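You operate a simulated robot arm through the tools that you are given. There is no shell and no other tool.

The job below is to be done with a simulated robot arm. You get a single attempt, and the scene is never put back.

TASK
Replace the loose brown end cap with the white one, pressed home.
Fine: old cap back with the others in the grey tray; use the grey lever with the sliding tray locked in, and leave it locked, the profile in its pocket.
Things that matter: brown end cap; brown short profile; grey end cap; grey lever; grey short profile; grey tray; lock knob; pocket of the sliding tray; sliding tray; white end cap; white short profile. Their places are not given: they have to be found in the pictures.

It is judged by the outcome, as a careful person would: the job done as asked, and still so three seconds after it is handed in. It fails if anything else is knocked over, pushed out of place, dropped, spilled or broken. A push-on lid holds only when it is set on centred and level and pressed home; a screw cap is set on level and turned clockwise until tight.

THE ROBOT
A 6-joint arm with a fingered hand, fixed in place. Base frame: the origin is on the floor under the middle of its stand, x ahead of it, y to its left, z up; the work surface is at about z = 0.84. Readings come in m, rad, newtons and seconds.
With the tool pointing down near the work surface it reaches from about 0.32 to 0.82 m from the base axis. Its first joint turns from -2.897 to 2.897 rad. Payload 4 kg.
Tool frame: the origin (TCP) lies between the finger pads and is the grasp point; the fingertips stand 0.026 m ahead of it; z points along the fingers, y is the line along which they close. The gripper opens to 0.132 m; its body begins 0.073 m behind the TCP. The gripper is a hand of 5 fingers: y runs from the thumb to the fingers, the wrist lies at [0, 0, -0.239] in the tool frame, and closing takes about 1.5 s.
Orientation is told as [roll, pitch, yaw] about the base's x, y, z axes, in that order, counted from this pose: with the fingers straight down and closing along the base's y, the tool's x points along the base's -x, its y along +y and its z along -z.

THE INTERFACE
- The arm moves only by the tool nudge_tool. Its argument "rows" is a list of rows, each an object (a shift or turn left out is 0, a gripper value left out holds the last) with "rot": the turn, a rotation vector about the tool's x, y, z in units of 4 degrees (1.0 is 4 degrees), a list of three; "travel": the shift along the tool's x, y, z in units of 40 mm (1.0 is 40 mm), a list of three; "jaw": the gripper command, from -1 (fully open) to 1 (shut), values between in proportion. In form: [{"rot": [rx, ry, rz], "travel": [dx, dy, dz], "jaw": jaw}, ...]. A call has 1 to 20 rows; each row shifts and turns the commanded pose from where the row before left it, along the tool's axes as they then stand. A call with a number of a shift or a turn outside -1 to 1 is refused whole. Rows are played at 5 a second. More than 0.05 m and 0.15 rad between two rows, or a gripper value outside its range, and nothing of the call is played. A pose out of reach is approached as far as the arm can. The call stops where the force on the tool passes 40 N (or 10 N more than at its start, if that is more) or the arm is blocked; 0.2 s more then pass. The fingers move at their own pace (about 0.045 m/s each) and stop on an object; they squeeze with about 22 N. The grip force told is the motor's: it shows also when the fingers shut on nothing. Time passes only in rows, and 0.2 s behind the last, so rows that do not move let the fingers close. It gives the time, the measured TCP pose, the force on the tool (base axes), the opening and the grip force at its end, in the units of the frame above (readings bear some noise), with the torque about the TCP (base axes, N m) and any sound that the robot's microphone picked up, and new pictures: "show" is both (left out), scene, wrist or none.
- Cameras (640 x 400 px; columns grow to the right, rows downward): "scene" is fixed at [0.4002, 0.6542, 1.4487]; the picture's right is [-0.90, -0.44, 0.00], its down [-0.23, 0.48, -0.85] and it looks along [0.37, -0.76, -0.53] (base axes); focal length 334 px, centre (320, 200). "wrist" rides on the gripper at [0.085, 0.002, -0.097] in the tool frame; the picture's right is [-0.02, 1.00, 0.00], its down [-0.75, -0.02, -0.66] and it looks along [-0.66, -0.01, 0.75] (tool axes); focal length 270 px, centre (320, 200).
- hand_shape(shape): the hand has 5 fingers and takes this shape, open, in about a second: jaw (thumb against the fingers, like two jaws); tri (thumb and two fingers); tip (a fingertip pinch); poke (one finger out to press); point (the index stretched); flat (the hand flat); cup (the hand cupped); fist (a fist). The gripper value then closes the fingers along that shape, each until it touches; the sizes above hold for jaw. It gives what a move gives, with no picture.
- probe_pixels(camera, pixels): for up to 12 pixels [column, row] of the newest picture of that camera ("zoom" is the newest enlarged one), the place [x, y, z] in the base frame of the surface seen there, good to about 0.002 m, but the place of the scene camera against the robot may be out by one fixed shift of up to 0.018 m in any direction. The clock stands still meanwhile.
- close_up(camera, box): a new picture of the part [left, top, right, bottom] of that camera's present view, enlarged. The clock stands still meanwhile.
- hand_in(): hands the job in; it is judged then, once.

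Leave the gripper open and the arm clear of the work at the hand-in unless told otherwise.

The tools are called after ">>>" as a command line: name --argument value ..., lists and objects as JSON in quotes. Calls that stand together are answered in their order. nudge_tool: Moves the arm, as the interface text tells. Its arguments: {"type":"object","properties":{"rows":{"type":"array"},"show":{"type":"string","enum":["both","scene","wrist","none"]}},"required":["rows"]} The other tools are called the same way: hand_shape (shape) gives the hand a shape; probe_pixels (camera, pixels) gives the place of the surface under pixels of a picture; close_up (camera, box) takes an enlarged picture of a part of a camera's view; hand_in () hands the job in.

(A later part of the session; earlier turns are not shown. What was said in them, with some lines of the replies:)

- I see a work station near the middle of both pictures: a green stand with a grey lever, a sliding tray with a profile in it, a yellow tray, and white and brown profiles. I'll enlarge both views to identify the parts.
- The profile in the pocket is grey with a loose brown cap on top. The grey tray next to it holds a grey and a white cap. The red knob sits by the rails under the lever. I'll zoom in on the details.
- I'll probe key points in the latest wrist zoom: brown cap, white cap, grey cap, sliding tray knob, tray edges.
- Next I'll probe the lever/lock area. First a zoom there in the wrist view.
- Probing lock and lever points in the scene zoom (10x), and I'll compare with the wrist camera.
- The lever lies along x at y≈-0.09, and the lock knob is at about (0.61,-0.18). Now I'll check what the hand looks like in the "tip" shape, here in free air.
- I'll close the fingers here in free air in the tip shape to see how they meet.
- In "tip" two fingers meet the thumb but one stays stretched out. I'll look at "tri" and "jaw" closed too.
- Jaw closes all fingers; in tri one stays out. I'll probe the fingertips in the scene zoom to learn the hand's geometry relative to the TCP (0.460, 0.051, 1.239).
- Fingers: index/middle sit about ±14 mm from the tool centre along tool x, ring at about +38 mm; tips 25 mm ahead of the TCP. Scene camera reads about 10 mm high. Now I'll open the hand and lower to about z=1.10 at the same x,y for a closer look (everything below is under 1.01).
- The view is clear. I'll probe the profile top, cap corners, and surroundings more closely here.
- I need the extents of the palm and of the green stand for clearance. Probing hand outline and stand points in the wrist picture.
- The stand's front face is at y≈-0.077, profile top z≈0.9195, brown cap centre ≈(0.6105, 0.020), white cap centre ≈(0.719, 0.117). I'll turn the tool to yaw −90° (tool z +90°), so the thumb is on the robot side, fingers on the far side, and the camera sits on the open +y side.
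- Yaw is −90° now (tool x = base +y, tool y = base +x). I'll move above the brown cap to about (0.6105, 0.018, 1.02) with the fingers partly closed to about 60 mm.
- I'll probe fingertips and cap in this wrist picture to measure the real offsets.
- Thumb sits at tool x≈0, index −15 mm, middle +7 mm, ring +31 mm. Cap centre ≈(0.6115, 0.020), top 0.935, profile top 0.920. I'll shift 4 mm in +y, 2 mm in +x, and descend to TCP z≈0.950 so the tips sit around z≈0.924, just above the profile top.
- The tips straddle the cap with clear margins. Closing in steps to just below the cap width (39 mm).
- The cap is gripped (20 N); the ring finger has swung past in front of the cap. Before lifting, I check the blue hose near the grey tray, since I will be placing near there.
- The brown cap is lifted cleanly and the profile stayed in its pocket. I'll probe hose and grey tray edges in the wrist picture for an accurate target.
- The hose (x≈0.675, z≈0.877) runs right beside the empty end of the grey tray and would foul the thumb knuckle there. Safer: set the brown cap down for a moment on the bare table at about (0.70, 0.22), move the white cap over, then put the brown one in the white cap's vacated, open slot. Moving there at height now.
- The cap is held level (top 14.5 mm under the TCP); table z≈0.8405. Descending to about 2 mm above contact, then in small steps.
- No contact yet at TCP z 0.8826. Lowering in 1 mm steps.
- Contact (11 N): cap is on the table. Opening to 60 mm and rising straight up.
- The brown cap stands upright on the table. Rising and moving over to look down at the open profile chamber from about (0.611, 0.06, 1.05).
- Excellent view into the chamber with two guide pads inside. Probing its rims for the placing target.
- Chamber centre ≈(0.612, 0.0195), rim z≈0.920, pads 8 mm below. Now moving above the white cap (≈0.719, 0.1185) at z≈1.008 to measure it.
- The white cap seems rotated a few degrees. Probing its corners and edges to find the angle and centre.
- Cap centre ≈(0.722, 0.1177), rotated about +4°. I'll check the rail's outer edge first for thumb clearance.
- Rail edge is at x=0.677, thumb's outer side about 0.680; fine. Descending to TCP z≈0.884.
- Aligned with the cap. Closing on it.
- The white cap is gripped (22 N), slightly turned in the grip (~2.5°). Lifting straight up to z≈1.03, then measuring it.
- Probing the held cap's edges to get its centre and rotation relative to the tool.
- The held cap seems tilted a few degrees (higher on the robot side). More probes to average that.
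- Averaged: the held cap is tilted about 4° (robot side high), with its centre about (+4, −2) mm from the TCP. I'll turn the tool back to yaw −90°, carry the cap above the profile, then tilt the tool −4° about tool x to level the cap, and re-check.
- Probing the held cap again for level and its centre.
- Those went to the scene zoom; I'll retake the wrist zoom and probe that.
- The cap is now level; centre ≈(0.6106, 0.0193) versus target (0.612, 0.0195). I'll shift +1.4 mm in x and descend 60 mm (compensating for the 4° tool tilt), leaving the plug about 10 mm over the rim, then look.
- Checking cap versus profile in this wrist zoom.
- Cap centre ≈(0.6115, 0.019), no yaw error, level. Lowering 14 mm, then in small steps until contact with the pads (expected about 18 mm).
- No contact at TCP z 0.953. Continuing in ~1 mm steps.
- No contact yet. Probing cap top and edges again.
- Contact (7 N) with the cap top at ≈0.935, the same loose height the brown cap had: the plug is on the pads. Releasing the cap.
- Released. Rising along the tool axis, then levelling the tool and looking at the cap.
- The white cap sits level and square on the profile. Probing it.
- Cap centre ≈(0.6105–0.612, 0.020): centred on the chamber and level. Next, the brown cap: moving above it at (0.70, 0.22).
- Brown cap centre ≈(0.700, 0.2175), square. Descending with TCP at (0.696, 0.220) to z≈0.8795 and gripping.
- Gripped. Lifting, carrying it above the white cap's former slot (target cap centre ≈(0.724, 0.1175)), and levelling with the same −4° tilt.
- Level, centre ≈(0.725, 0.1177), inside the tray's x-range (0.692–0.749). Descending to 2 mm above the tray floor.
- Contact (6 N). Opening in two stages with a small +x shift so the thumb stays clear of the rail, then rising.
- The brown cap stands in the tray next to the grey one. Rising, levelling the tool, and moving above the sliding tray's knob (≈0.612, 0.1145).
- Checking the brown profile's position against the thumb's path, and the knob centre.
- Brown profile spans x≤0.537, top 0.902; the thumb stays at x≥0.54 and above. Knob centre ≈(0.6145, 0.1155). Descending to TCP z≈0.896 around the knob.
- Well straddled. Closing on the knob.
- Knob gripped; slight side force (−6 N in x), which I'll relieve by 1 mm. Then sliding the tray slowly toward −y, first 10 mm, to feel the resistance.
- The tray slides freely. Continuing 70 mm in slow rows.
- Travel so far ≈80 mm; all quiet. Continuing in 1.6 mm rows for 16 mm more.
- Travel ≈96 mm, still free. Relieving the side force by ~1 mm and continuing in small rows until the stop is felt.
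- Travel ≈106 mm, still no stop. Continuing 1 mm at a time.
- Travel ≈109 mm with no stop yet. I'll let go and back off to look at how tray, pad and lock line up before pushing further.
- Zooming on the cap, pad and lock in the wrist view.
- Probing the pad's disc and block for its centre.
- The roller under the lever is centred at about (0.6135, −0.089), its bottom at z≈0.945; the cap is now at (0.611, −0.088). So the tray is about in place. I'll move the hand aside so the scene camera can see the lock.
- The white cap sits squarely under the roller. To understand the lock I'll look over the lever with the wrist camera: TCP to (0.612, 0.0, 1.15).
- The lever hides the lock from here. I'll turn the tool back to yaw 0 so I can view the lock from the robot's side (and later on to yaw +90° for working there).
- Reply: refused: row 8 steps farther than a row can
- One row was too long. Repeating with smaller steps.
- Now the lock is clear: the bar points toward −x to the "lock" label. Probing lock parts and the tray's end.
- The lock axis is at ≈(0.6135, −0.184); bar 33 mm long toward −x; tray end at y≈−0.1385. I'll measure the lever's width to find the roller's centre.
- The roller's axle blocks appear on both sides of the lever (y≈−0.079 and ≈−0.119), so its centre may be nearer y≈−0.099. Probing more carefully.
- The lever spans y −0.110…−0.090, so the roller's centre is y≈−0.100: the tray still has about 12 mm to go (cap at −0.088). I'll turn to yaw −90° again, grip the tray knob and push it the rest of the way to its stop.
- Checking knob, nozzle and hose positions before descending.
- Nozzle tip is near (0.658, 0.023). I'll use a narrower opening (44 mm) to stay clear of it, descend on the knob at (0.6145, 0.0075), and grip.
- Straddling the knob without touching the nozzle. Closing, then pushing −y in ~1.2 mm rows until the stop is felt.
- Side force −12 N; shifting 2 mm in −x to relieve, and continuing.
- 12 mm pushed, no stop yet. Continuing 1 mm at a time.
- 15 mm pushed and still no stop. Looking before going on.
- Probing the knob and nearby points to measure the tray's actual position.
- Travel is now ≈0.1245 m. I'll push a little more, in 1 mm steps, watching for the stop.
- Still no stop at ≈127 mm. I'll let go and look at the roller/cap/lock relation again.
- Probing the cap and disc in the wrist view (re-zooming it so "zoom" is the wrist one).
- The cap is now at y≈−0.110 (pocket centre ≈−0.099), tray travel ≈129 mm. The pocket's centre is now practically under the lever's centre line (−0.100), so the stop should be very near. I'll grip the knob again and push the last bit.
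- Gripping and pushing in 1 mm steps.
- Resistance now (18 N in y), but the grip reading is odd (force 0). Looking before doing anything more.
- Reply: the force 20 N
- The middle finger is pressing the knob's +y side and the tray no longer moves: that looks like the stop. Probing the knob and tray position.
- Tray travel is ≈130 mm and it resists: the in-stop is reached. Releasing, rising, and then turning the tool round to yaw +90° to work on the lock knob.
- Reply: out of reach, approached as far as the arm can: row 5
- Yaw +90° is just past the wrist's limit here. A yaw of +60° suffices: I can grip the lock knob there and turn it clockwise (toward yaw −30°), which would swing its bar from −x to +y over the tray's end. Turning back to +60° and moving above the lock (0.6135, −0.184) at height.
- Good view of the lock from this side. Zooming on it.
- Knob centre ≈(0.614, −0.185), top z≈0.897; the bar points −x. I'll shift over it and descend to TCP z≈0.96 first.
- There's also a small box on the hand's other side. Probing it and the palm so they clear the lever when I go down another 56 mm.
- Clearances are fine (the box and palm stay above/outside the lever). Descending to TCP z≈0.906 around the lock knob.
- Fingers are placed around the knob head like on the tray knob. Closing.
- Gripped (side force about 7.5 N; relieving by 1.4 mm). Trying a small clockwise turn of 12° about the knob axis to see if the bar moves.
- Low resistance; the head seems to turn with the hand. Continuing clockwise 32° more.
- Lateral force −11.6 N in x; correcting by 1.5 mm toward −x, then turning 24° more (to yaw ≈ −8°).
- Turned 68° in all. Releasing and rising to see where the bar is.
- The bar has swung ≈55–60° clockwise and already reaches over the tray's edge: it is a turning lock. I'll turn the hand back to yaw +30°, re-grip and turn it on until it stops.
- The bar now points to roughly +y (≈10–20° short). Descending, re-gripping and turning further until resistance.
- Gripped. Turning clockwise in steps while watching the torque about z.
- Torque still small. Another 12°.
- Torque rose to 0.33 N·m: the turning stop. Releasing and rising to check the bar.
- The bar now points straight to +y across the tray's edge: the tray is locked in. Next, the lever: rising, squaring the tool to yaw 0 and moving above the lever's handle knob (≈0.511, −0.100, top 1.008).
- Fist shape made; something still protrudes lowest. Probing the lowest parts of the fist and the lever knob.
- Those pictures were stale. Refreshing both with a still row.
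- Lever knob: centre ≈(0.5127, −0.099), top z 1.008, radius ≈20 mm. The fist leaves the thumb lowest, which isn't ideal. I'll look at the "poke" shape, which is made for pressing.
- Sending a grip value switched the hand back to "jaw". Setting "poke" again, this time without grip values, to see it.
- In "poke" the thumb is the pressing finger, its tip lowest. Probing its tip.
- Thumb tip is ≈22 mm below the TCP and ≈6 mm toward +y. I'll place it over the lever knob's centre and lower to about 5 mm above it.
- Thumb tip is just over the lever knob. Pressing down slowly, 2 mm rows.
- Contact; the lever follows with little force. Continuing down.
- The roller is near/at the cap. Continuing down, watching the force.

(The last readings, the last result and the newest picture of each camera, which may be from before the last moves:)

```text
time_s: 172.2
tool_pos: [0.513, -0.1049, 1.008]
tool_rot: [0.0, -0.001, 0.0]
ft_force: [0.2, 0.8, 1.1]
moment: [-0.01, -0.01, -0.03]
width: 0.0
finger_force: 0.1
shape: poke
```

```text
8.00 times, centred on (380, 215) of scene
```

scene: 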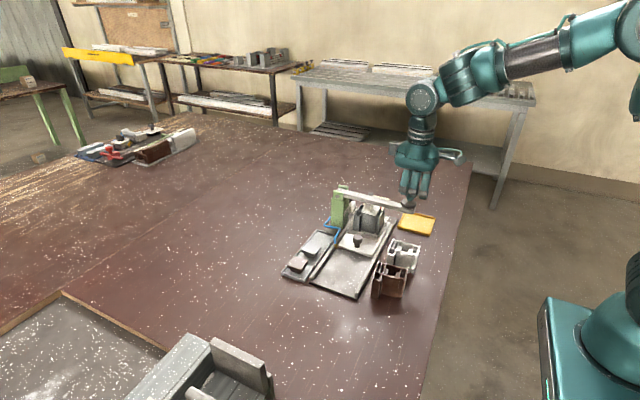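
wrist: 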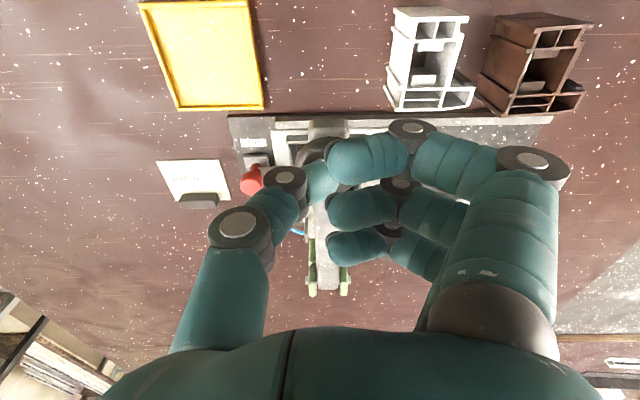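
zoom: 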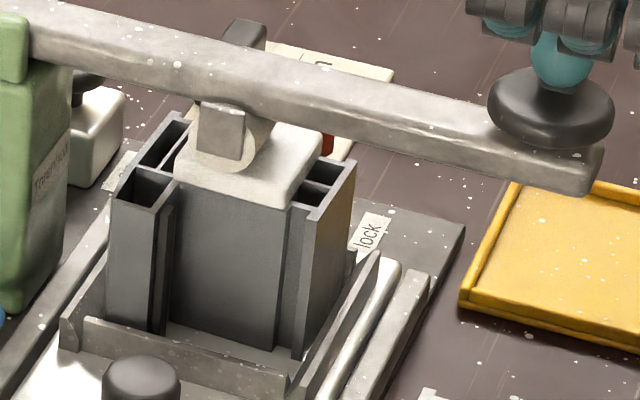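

The cap already looks closer to the profile. Probing cap top and rim in this view (scene offset cancels in the difference).

>>> probe_pixels --camera "zoom" --pixels '[[285, 150], [270, 165], [200, 160], [195, 180], [275, 185], [290, 185], [285, 210], [235, 205], [150, 150], [320, 190], [235, 165], [225, 160]]'

>>> nudge_tool --rows '[{"travel": [0, 0, 0.04]}, {"travel": [0, 0, 0.04]}, {"travel": [0, 0, 0.04]}, {}]' --show "scene"

>>> close_up --camera "scene" --box '[345, 190, 415, 240]'

```text
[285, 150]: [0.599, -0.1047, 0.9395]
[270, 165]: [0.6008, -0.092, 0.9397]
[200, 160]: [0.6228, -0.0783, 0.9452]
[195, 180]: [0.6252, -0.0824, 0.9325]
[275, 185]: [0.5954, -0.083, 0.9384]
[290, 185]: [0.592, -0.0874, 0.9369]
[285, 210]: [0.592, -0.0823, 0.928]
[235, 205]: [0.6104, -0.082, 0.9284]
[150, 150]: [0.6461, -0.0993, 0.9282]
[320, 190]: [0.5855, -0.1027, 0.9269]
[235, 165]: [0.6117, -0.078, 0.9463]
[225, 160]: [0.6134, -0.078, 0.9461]
```

```text
time_s: 173.2
tool_pos: [0.5131, -0.1062, 1.004]
tool_rot: [0.0, 0.001, -0.001]
ft_force: [-0.1, -0.5, 1.7]
moment: [-0.01, 0.02, 0.0]
width: 0.0
finger_force: 0.0
shape: poke
```

scene: 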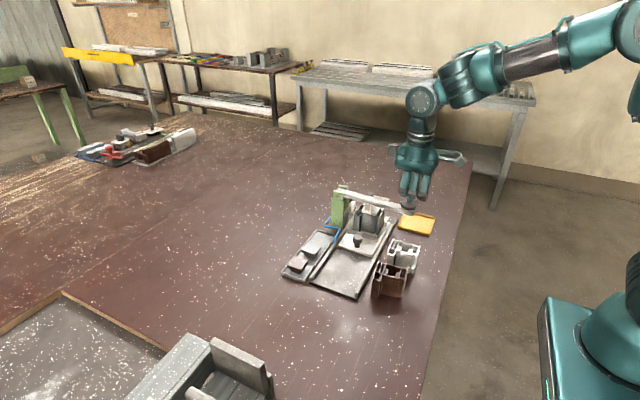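

```text
8.00 times, centred on (380, 215) of scene
```

zoom: 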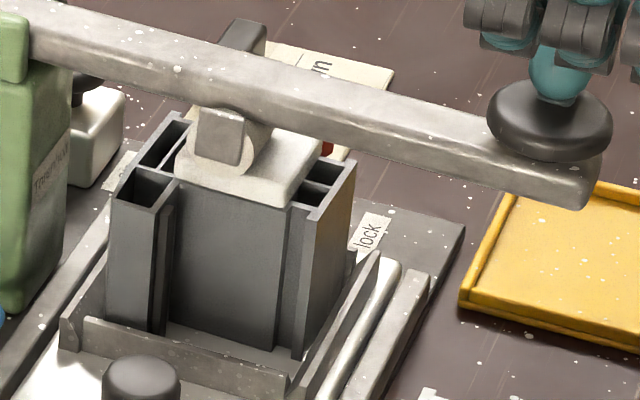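

The cap is going down with the lever (top-to-rim was 15–16 mm, now ≈12 mm or less). Continuing until firm resistance.

>>> nudge_tool --rows '[{"travel": [0, 0, 0.04]}, {"travel": [0, 0, 0.04]}, {"travel": [0, 0, 0.04]}, {}]' --show "scene"

>>> close_up --camera "scene" --box '[345, 190, 415, 240]'

>>> probe_pixels --camera "zoom" --pixels '[[290, 155], [275, 170], [285, 140], [195, 165], [275, 195], [290, 195], [280, 205], [235, 205], [150, 150], [320, 190], [235, 165], [300, 150]]'

```text
time_s: 174.3
tool_pos: [0.515, -0.1062, 1.0005]
tool_rot: [-0.003, -0.006, -0.003]
ft_force: [-2.9, -0.4, 13.7]
moment: [0.1, 0.02, 0.03]
width: 0.0
finger_force: 0.0
shape: poke
stopped in row 4: the force on the tool passed its limit at 40 N (the readings are from after the stop); the commanded pose is now the measured one
```

scene: 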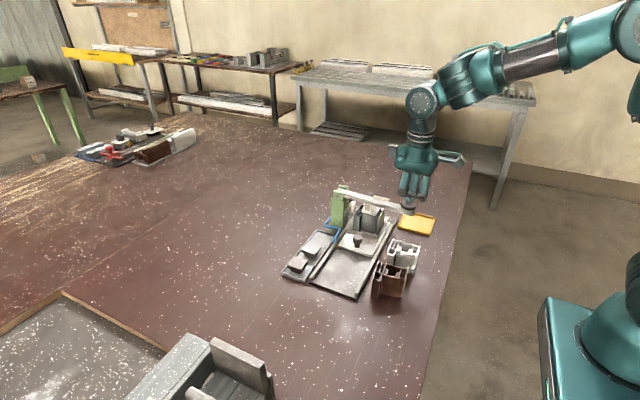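

```text
8.00 times, centred on (380, 215) of scene
```

zoom: 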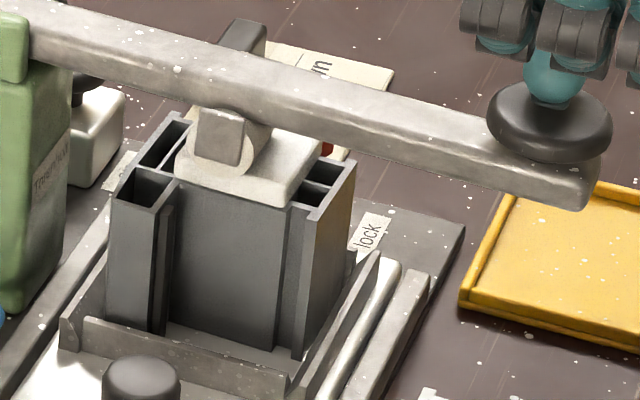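

```text
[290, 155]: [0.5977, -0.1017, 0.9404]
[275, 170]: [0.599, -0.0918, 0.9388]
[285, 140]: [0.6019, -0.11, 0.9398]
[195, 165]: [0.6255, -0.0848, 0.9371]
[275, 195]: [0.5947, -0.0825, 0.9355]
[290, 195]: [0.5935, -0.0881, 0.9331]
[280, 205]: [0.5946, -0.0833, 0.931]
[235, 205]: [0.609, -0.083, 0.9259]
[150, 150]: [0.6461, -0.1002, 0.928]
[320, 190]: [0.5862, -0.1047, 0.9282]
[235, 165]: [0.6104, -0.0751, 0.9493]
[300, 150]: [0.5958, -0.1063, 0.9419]
```

Firm resistance (40 N at the handle). Cap top is now ≈12 mm above the rim (it was 15–16). To know whether that equals the flange thickness, I'll measure the flange of the grey and brown caps in the tray.

>>> close_up --camera "scene" --box '[285, 228, 345, 275]'

>>> probe_pixels --camera "zoom" --pixels '[[200, 330], [200, 345], [200, 355], [200, 365], [200, 375], [200, 385], [350, 215], [350, 225], [350, 235], [350, 245], [350, 255], [350, 265]]'

```text
8.51 times, centred on (315, 252) of scene
```

zoom: 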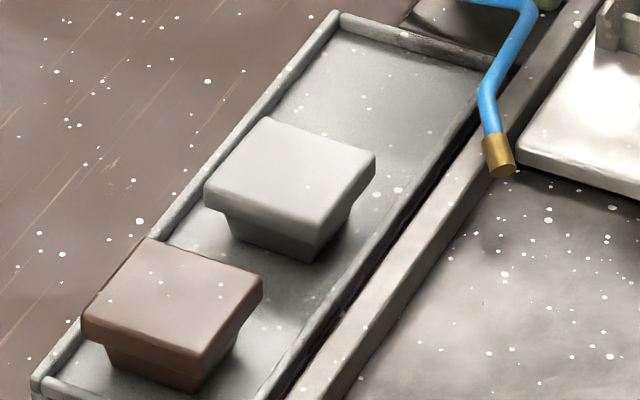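

```text
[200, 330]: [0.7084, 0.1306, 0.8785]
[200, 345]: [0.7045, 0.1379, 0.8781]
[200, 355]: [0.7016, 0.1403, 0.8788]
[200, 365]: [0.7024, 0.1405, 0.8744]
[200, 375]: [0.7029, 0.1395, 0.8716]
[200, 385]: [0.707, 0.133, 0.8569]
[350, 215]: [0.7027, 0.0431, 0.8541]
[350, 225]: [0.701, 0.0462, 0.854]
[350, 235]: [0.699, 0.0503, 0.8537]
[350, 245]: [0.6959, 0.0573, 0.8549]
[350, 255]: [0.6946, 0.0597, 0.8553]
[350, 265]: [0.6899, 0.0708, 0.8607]
```

The flange looks about 9–10 mm thick. Zooming in harder on the white cap's front corner and on the grey cap's front corner for comparison.

>>> close_up --camera "scene" --box '[360, 202, 388, 220]'

>>> probe_pixels --camera "zoom" --pixels '[[320, 130], [320, 160], [320, 190], [320, 220], [320, 250], [320, 280], [420, 130], [420, 160], [420, 190], [420, 220], [420, 250], [420, 280]]'

>>> close_up --camera "scene" --box '[301, 240, 329, 258]'

>>> probe_pixels --camera "zoom" --pixels '[[320, 150], [320, 180], [320, 200], [320, 220], [320, 240], [320, 260], [280, 180], [280, 200], [280, 220], [280, 240], [280, 260], [280, 280]]'

```text
16.00 times, centred on (374, 211) of scene
```

zoom: 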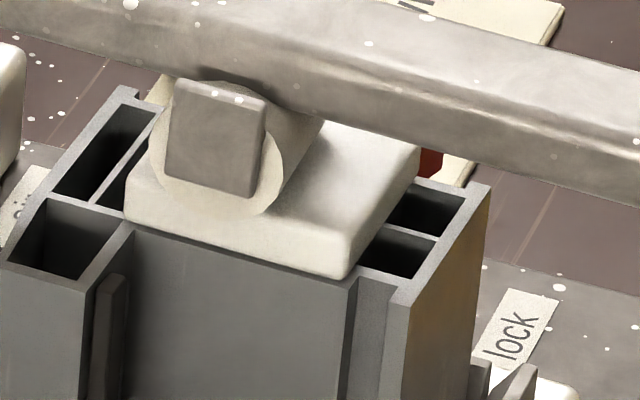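

```text
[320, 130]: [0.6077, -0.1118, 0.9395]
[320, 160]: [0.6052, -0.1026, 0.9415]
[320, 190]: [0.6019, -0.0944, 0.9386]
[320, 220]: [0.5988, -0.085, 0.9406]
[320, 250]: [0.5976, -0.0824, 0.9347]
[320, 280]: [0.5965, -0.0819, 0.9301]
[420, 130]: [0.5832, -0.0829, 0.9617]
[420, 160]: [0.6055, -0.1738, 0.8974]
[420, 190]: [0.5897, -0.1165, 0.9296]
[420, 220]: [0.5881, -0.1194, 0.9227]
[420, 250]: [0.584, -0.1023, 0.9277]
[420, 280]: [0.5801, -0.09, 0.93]
```

```text
16.00 times, centred on (315, 249) of scene
```

zoom: 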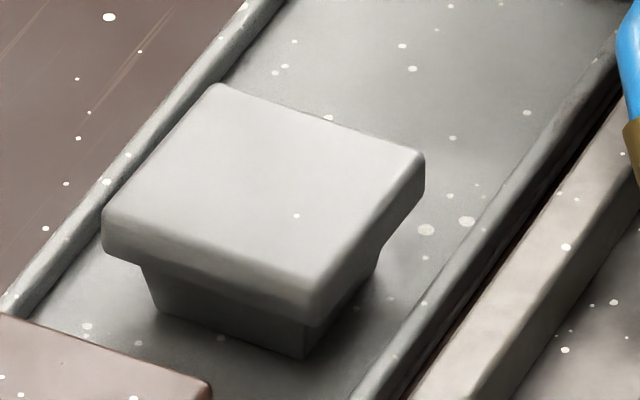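

```text
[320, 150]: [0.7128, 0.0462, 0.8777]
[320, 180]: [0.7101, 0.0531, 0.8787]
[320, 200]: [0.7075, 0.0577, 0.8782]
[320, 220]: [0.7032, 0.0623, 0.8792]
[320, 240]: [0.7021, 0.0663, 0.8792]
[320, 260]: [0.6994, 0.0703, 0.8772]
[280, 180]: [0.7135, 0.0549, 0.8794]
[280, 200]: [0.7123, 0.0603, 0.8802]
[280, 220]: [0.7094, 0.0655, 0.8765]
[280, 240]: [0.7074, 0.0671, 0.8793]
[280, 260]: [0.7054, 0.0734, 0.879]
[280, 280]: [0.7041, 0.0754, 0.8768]
```

The white cap's flange now sits flush on the profile's rim with no plug visible, so it is down. I'll press once more, firmly but gently stepped, to make sure it is fully home.

>>> nudge_tool --rows '[{"travel": [0, 0, 0.02]}, {"travel": [0, 0, 0.02]}, {}, {}, {}]' --show "none"

```text
time_s: 175.6
tool_pos: [0.5146, -0.1078, 1.0018]
tool_rot: [-0.004, -0.01, -0.004]
ft_force: [-2.7, 1.4, 13.6]
moment: [0.11, 0.02, 0.04]
width: 0.0
finger_force: 0.1
shape: poke
stopped in row 5: the force on the tool passed its limit at 40 N (the readings are from after the stop); the commanded pose is now the measured one
```

Pressed past 40 N again. Now lifting off slowly and checking whether the lever comes back up.

>>> nudge_tool --rows '[{"travel": [0, 0, -0.1]}, {"travel": [0, 0, -0.2]}, {"travel": [0, 0, -0.4]}, {"travel": [0, 0, -0.6]}, {"travel": [0, 0, -0.8]}, {"travel": [0, 0, -0.8]}, {"travel": [0, 0, -0.8]}, {}, {}]' --show "both"

>>> close_up --camera "scene" --box '[330, 170, 430, 245]'

>>> close_up --camera "scene" --box '[360, 202, 388, 220]'

```text
time_s: 177.6
tool_pos: [0.5128, -0.1048, 1.1464]
tool_rot: [-0.003, -0.006, -0.003]
ft_force: [-0.1, 0.2, -0.2]
moment: [0.01, 0.0, -0.03]
width: 0.0
finger_force: 0.1
shape: poke
```

scene: 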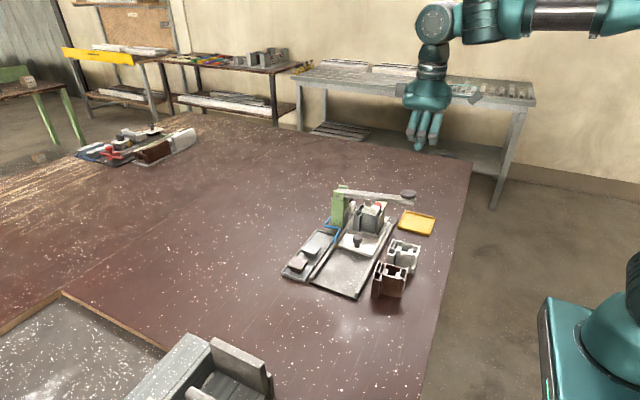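
wrist: 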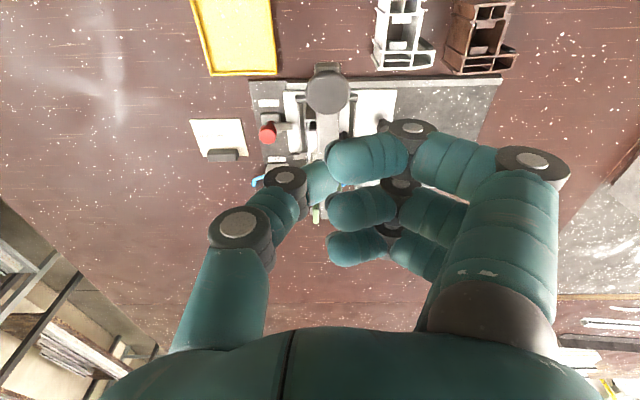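

```text
5.33 times, centred on (380, 208) of scene
```

zoom: 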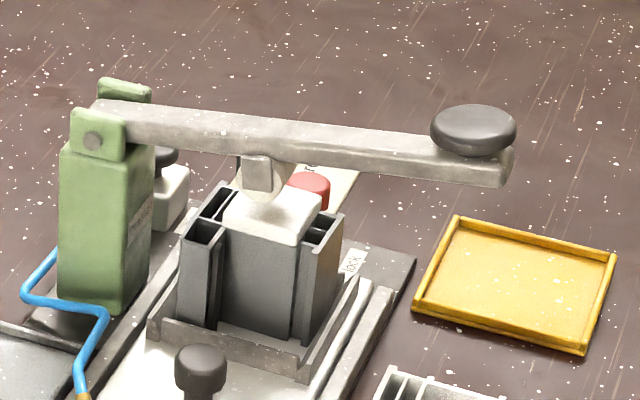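

```text
16.00 times, centred on (374, 211) of scene
```

zoom: 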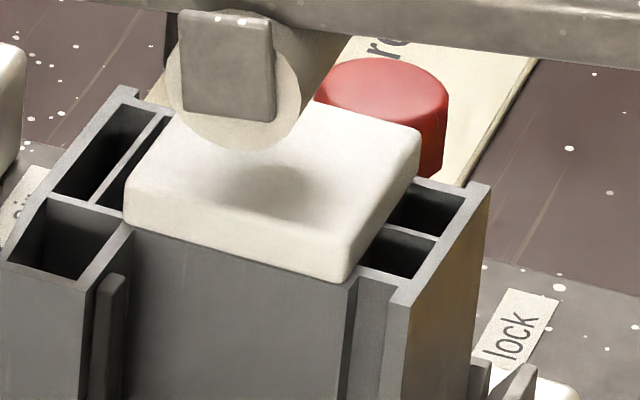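

The lever sprung back up and the cap stays flush. Checking cap and lock in the wrist view.

>>> close_up --camera "wrist" --box '[245, 70, 345, 175]'

>>> close_up --camera "wrist" --box '[245, 85, 325, 150]'

```text
3.81 times, centred on (295, 122) of wrist
```

zoom: 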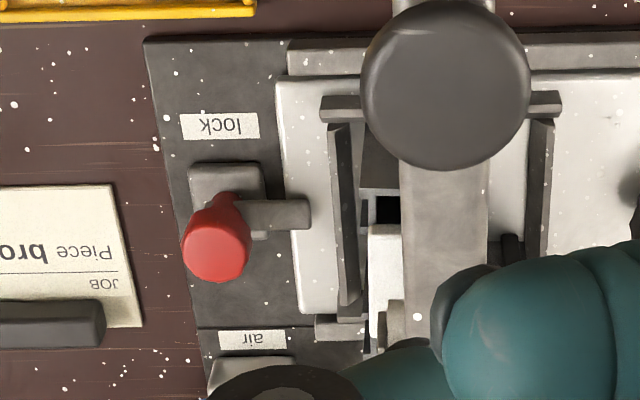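

```text
6.15 times, centred on (285, 118) of wrist
```

zoom: 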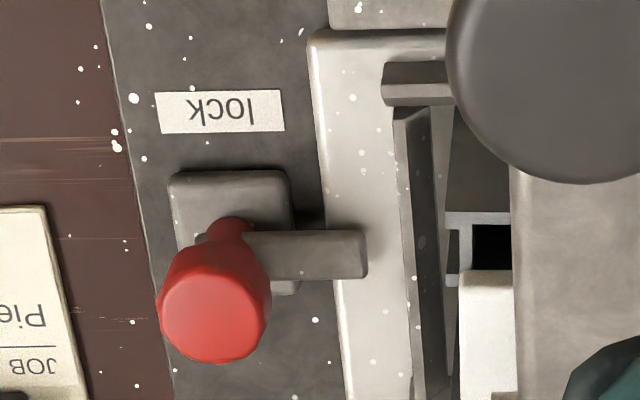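

The lock bar is still over the tray's edge. Probing the cap's top for level against the rim, in the scene zoom.

>>> close_up --camera "scene" --box '[360, 202, 388, 220]'

>>> probe_pixels --camera "zoom" --pixels '[[150, 180], [180, 195], [220, 205], [270, 220], [320, 230], [345, 235], [370, 190], [395, 140], [350, 130], [330, 180], [250, 180], [200, 170]]'

>>> probe_pixels --camera "zoom" --pixels '[[95, 283], [385, 285], [470, 190], [435, 190], [125, 95], [395, 240], [60, 200], [125, 230], [345, 275], [250, 255], [180, 235], [400, 200]]'

```text
16.00 times, centred on (374, 211) of scene
```

zoom: 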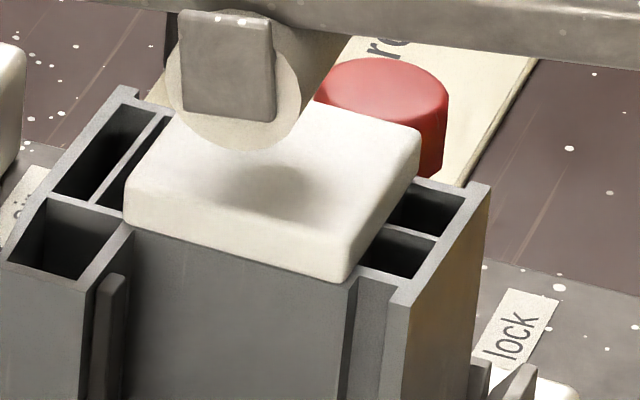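

```text
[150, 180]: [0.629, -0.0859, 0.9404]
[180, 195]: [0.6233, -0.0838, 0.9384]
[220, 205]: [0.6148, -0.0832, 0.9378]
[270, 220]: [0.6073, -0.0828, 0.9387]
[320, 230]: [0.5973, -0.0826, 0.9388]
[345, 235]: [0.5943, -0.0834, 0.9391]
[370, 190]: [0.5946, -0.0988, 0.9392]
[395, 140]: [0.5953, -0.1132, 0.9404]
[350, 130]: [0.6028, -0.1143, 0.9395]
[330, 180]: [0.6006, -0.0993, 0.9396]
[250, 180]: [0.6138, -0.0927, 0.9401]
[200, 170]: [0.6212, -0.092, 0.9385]
```

```text
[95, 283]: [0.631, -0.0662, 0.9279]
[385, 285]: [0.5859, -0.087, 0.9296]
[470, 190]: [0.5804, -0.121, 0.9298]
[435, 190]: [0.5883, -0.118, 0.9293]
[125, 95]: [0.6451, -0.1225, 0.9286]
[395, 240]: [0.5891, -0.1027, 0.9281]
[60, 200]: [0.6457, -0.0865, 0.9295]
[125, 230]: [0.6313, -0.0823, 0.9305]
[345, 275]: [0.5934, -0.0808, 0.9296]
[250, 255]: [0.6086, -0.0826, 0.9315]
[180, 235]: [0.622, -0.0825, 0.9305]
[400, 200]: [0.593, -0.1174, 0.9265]
```

The cap is level, its top ≈10 mm above the rim with the flange flush on it: pressed home. Now moving the arm up and clear, and opening the hand.

>>> nudge_tool --rows '[{"travel": [0, 0, -0.8]}, {"travel": [0, 0, -0.8]}, {"travel": [0.3, 0.8, -0.6]}, {"travel": [0.3, 0.8, 0]}, {"travel": [0.3, 0.8, 0]}, {"travel": [0.3, 0.8, 0]}, {"travel": [0.1, 0.7, 0]}, {}]' --show "none"

>>> hand_shape --shape "jaw"

>>> nudge_tool --rows '[{"jaw": -1}, {"jaw": -1}, {"jaw": -1}, {"jaw": -1}, {"jaw": -1}, {"jaw": -1}, {"jaw": -1}, {"jaw": -1}]' --show "both"

>>> close_up --camera "scene" --box '[270, 170, 450, 310]'

>>> close_up --camera "wrist" --box '[110, 20, 390, 220]'

```text
time_s: 179.4
tool_pos: [0.4607, 0.0495, 1.2334]
tool_rot: [-0.003, -0.005, -0.004]
ft_force: [0.1, -0.2, 0.6]
moment: [-0.01, -0.02, 0.02]
width: 0.0
finger_force: 0.0
shape: poke
```

```text
time_s: 180.3
tool_pos: [0.4606, 0.0486, 1.2343]
tool_rot: [-0.004, -0.007, -0.003]
ft_force: [0.0, -0.9, -0.8]
moment: [-0.01, -0.02, 0.0]
width: 0.1323
finger_force: 0.1
shape: jaw
```

```text
time_s: 182.1
tool_pos: [0.4617, 0.0488, 1.2331]
tool_rot: [-0.003, -0.006, -0.004]
ft_force: [0.5, 0.6, -0.3]
moment: [-0.01, -0.04, -0.01]
width: 0.132
finger_force: 0.1
shape: jaw
```

scene: 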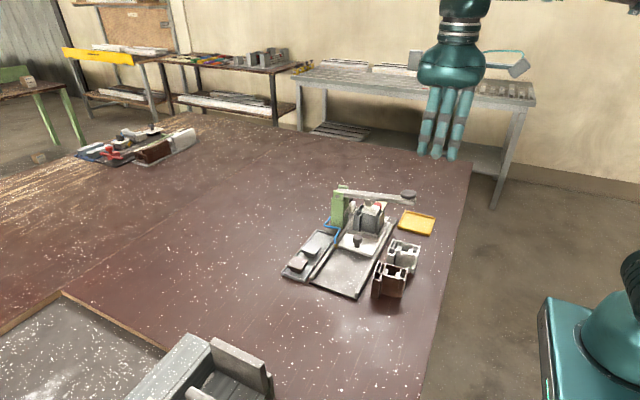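
wrist: 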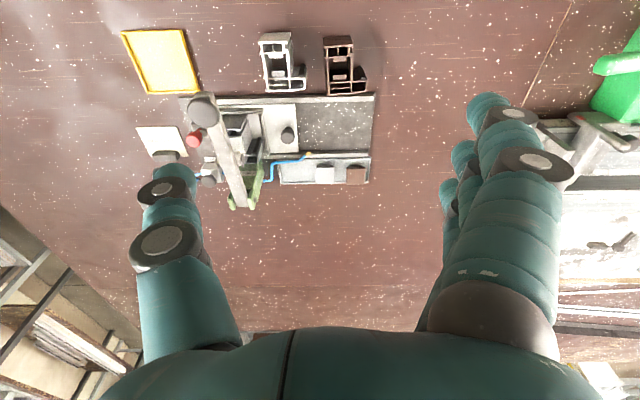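

```text
2.86 times, centred on (360, 240) of scene
```

zoom: 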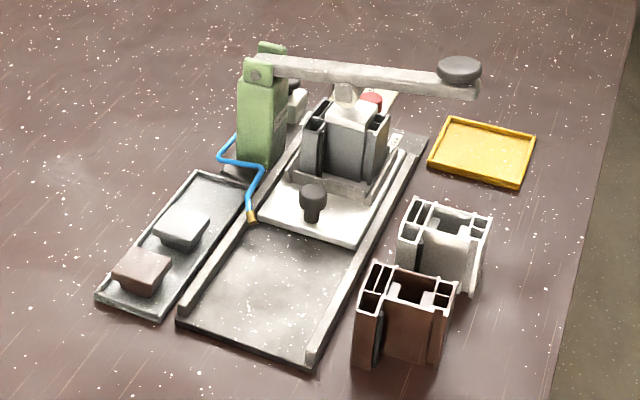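

```text
2.00 times, centred on (250, 120) of wrist
```

zoom: 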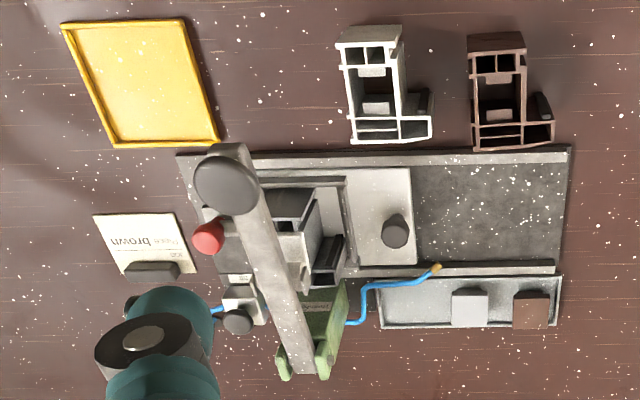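

Everything is in place:
- The white cap is flush on the grey profile, which is in its pocket.
- The tray is in with the lock bar across its edge.
- The brown cap is back in the grey tray beside the grey one.
- The lever is up, the profiles are untouched, and the hand is open and clear.

Handing in.

>>> hand_in

```text
The job is handed in.
```

The loose brown end cap is off and the white one is in its place, pressed home. The job is handed in, but I got no verdict back.

- **White cap:** it sits level on the grey profile with its flange flush on the rim. I pressed it with the grey lever until the force at the handle passed 40 N, twice. The lever came back up by itself.
- **Sliding tray:** I pushed it in to its stop with the profile in its pocket. The red lock knob is turned 90° clockwise, so its bar lies across the tray's edge. It was locked before I pressed and is still locked.
- **Brown cap:** it stands in the grey tray beside the grey cap, in the white cap's old place. The tray's empty end was too close to the air hose for the fingers. I set the brown cap on bare table for a moment while I moved the white one.
- **Cap under the roller:** at the tray's stop the cap sits about 10 mm off the lever roller's centre line. It still went down level.
- **Job card:** the card by the station reads "Piece brown", but the profile in the pocket is grey. I followed your instruction and left that profile where it was.

In the last pictures the other profiles, the hose and the yellow tray had not moved. The hand is open and the arm is clear.
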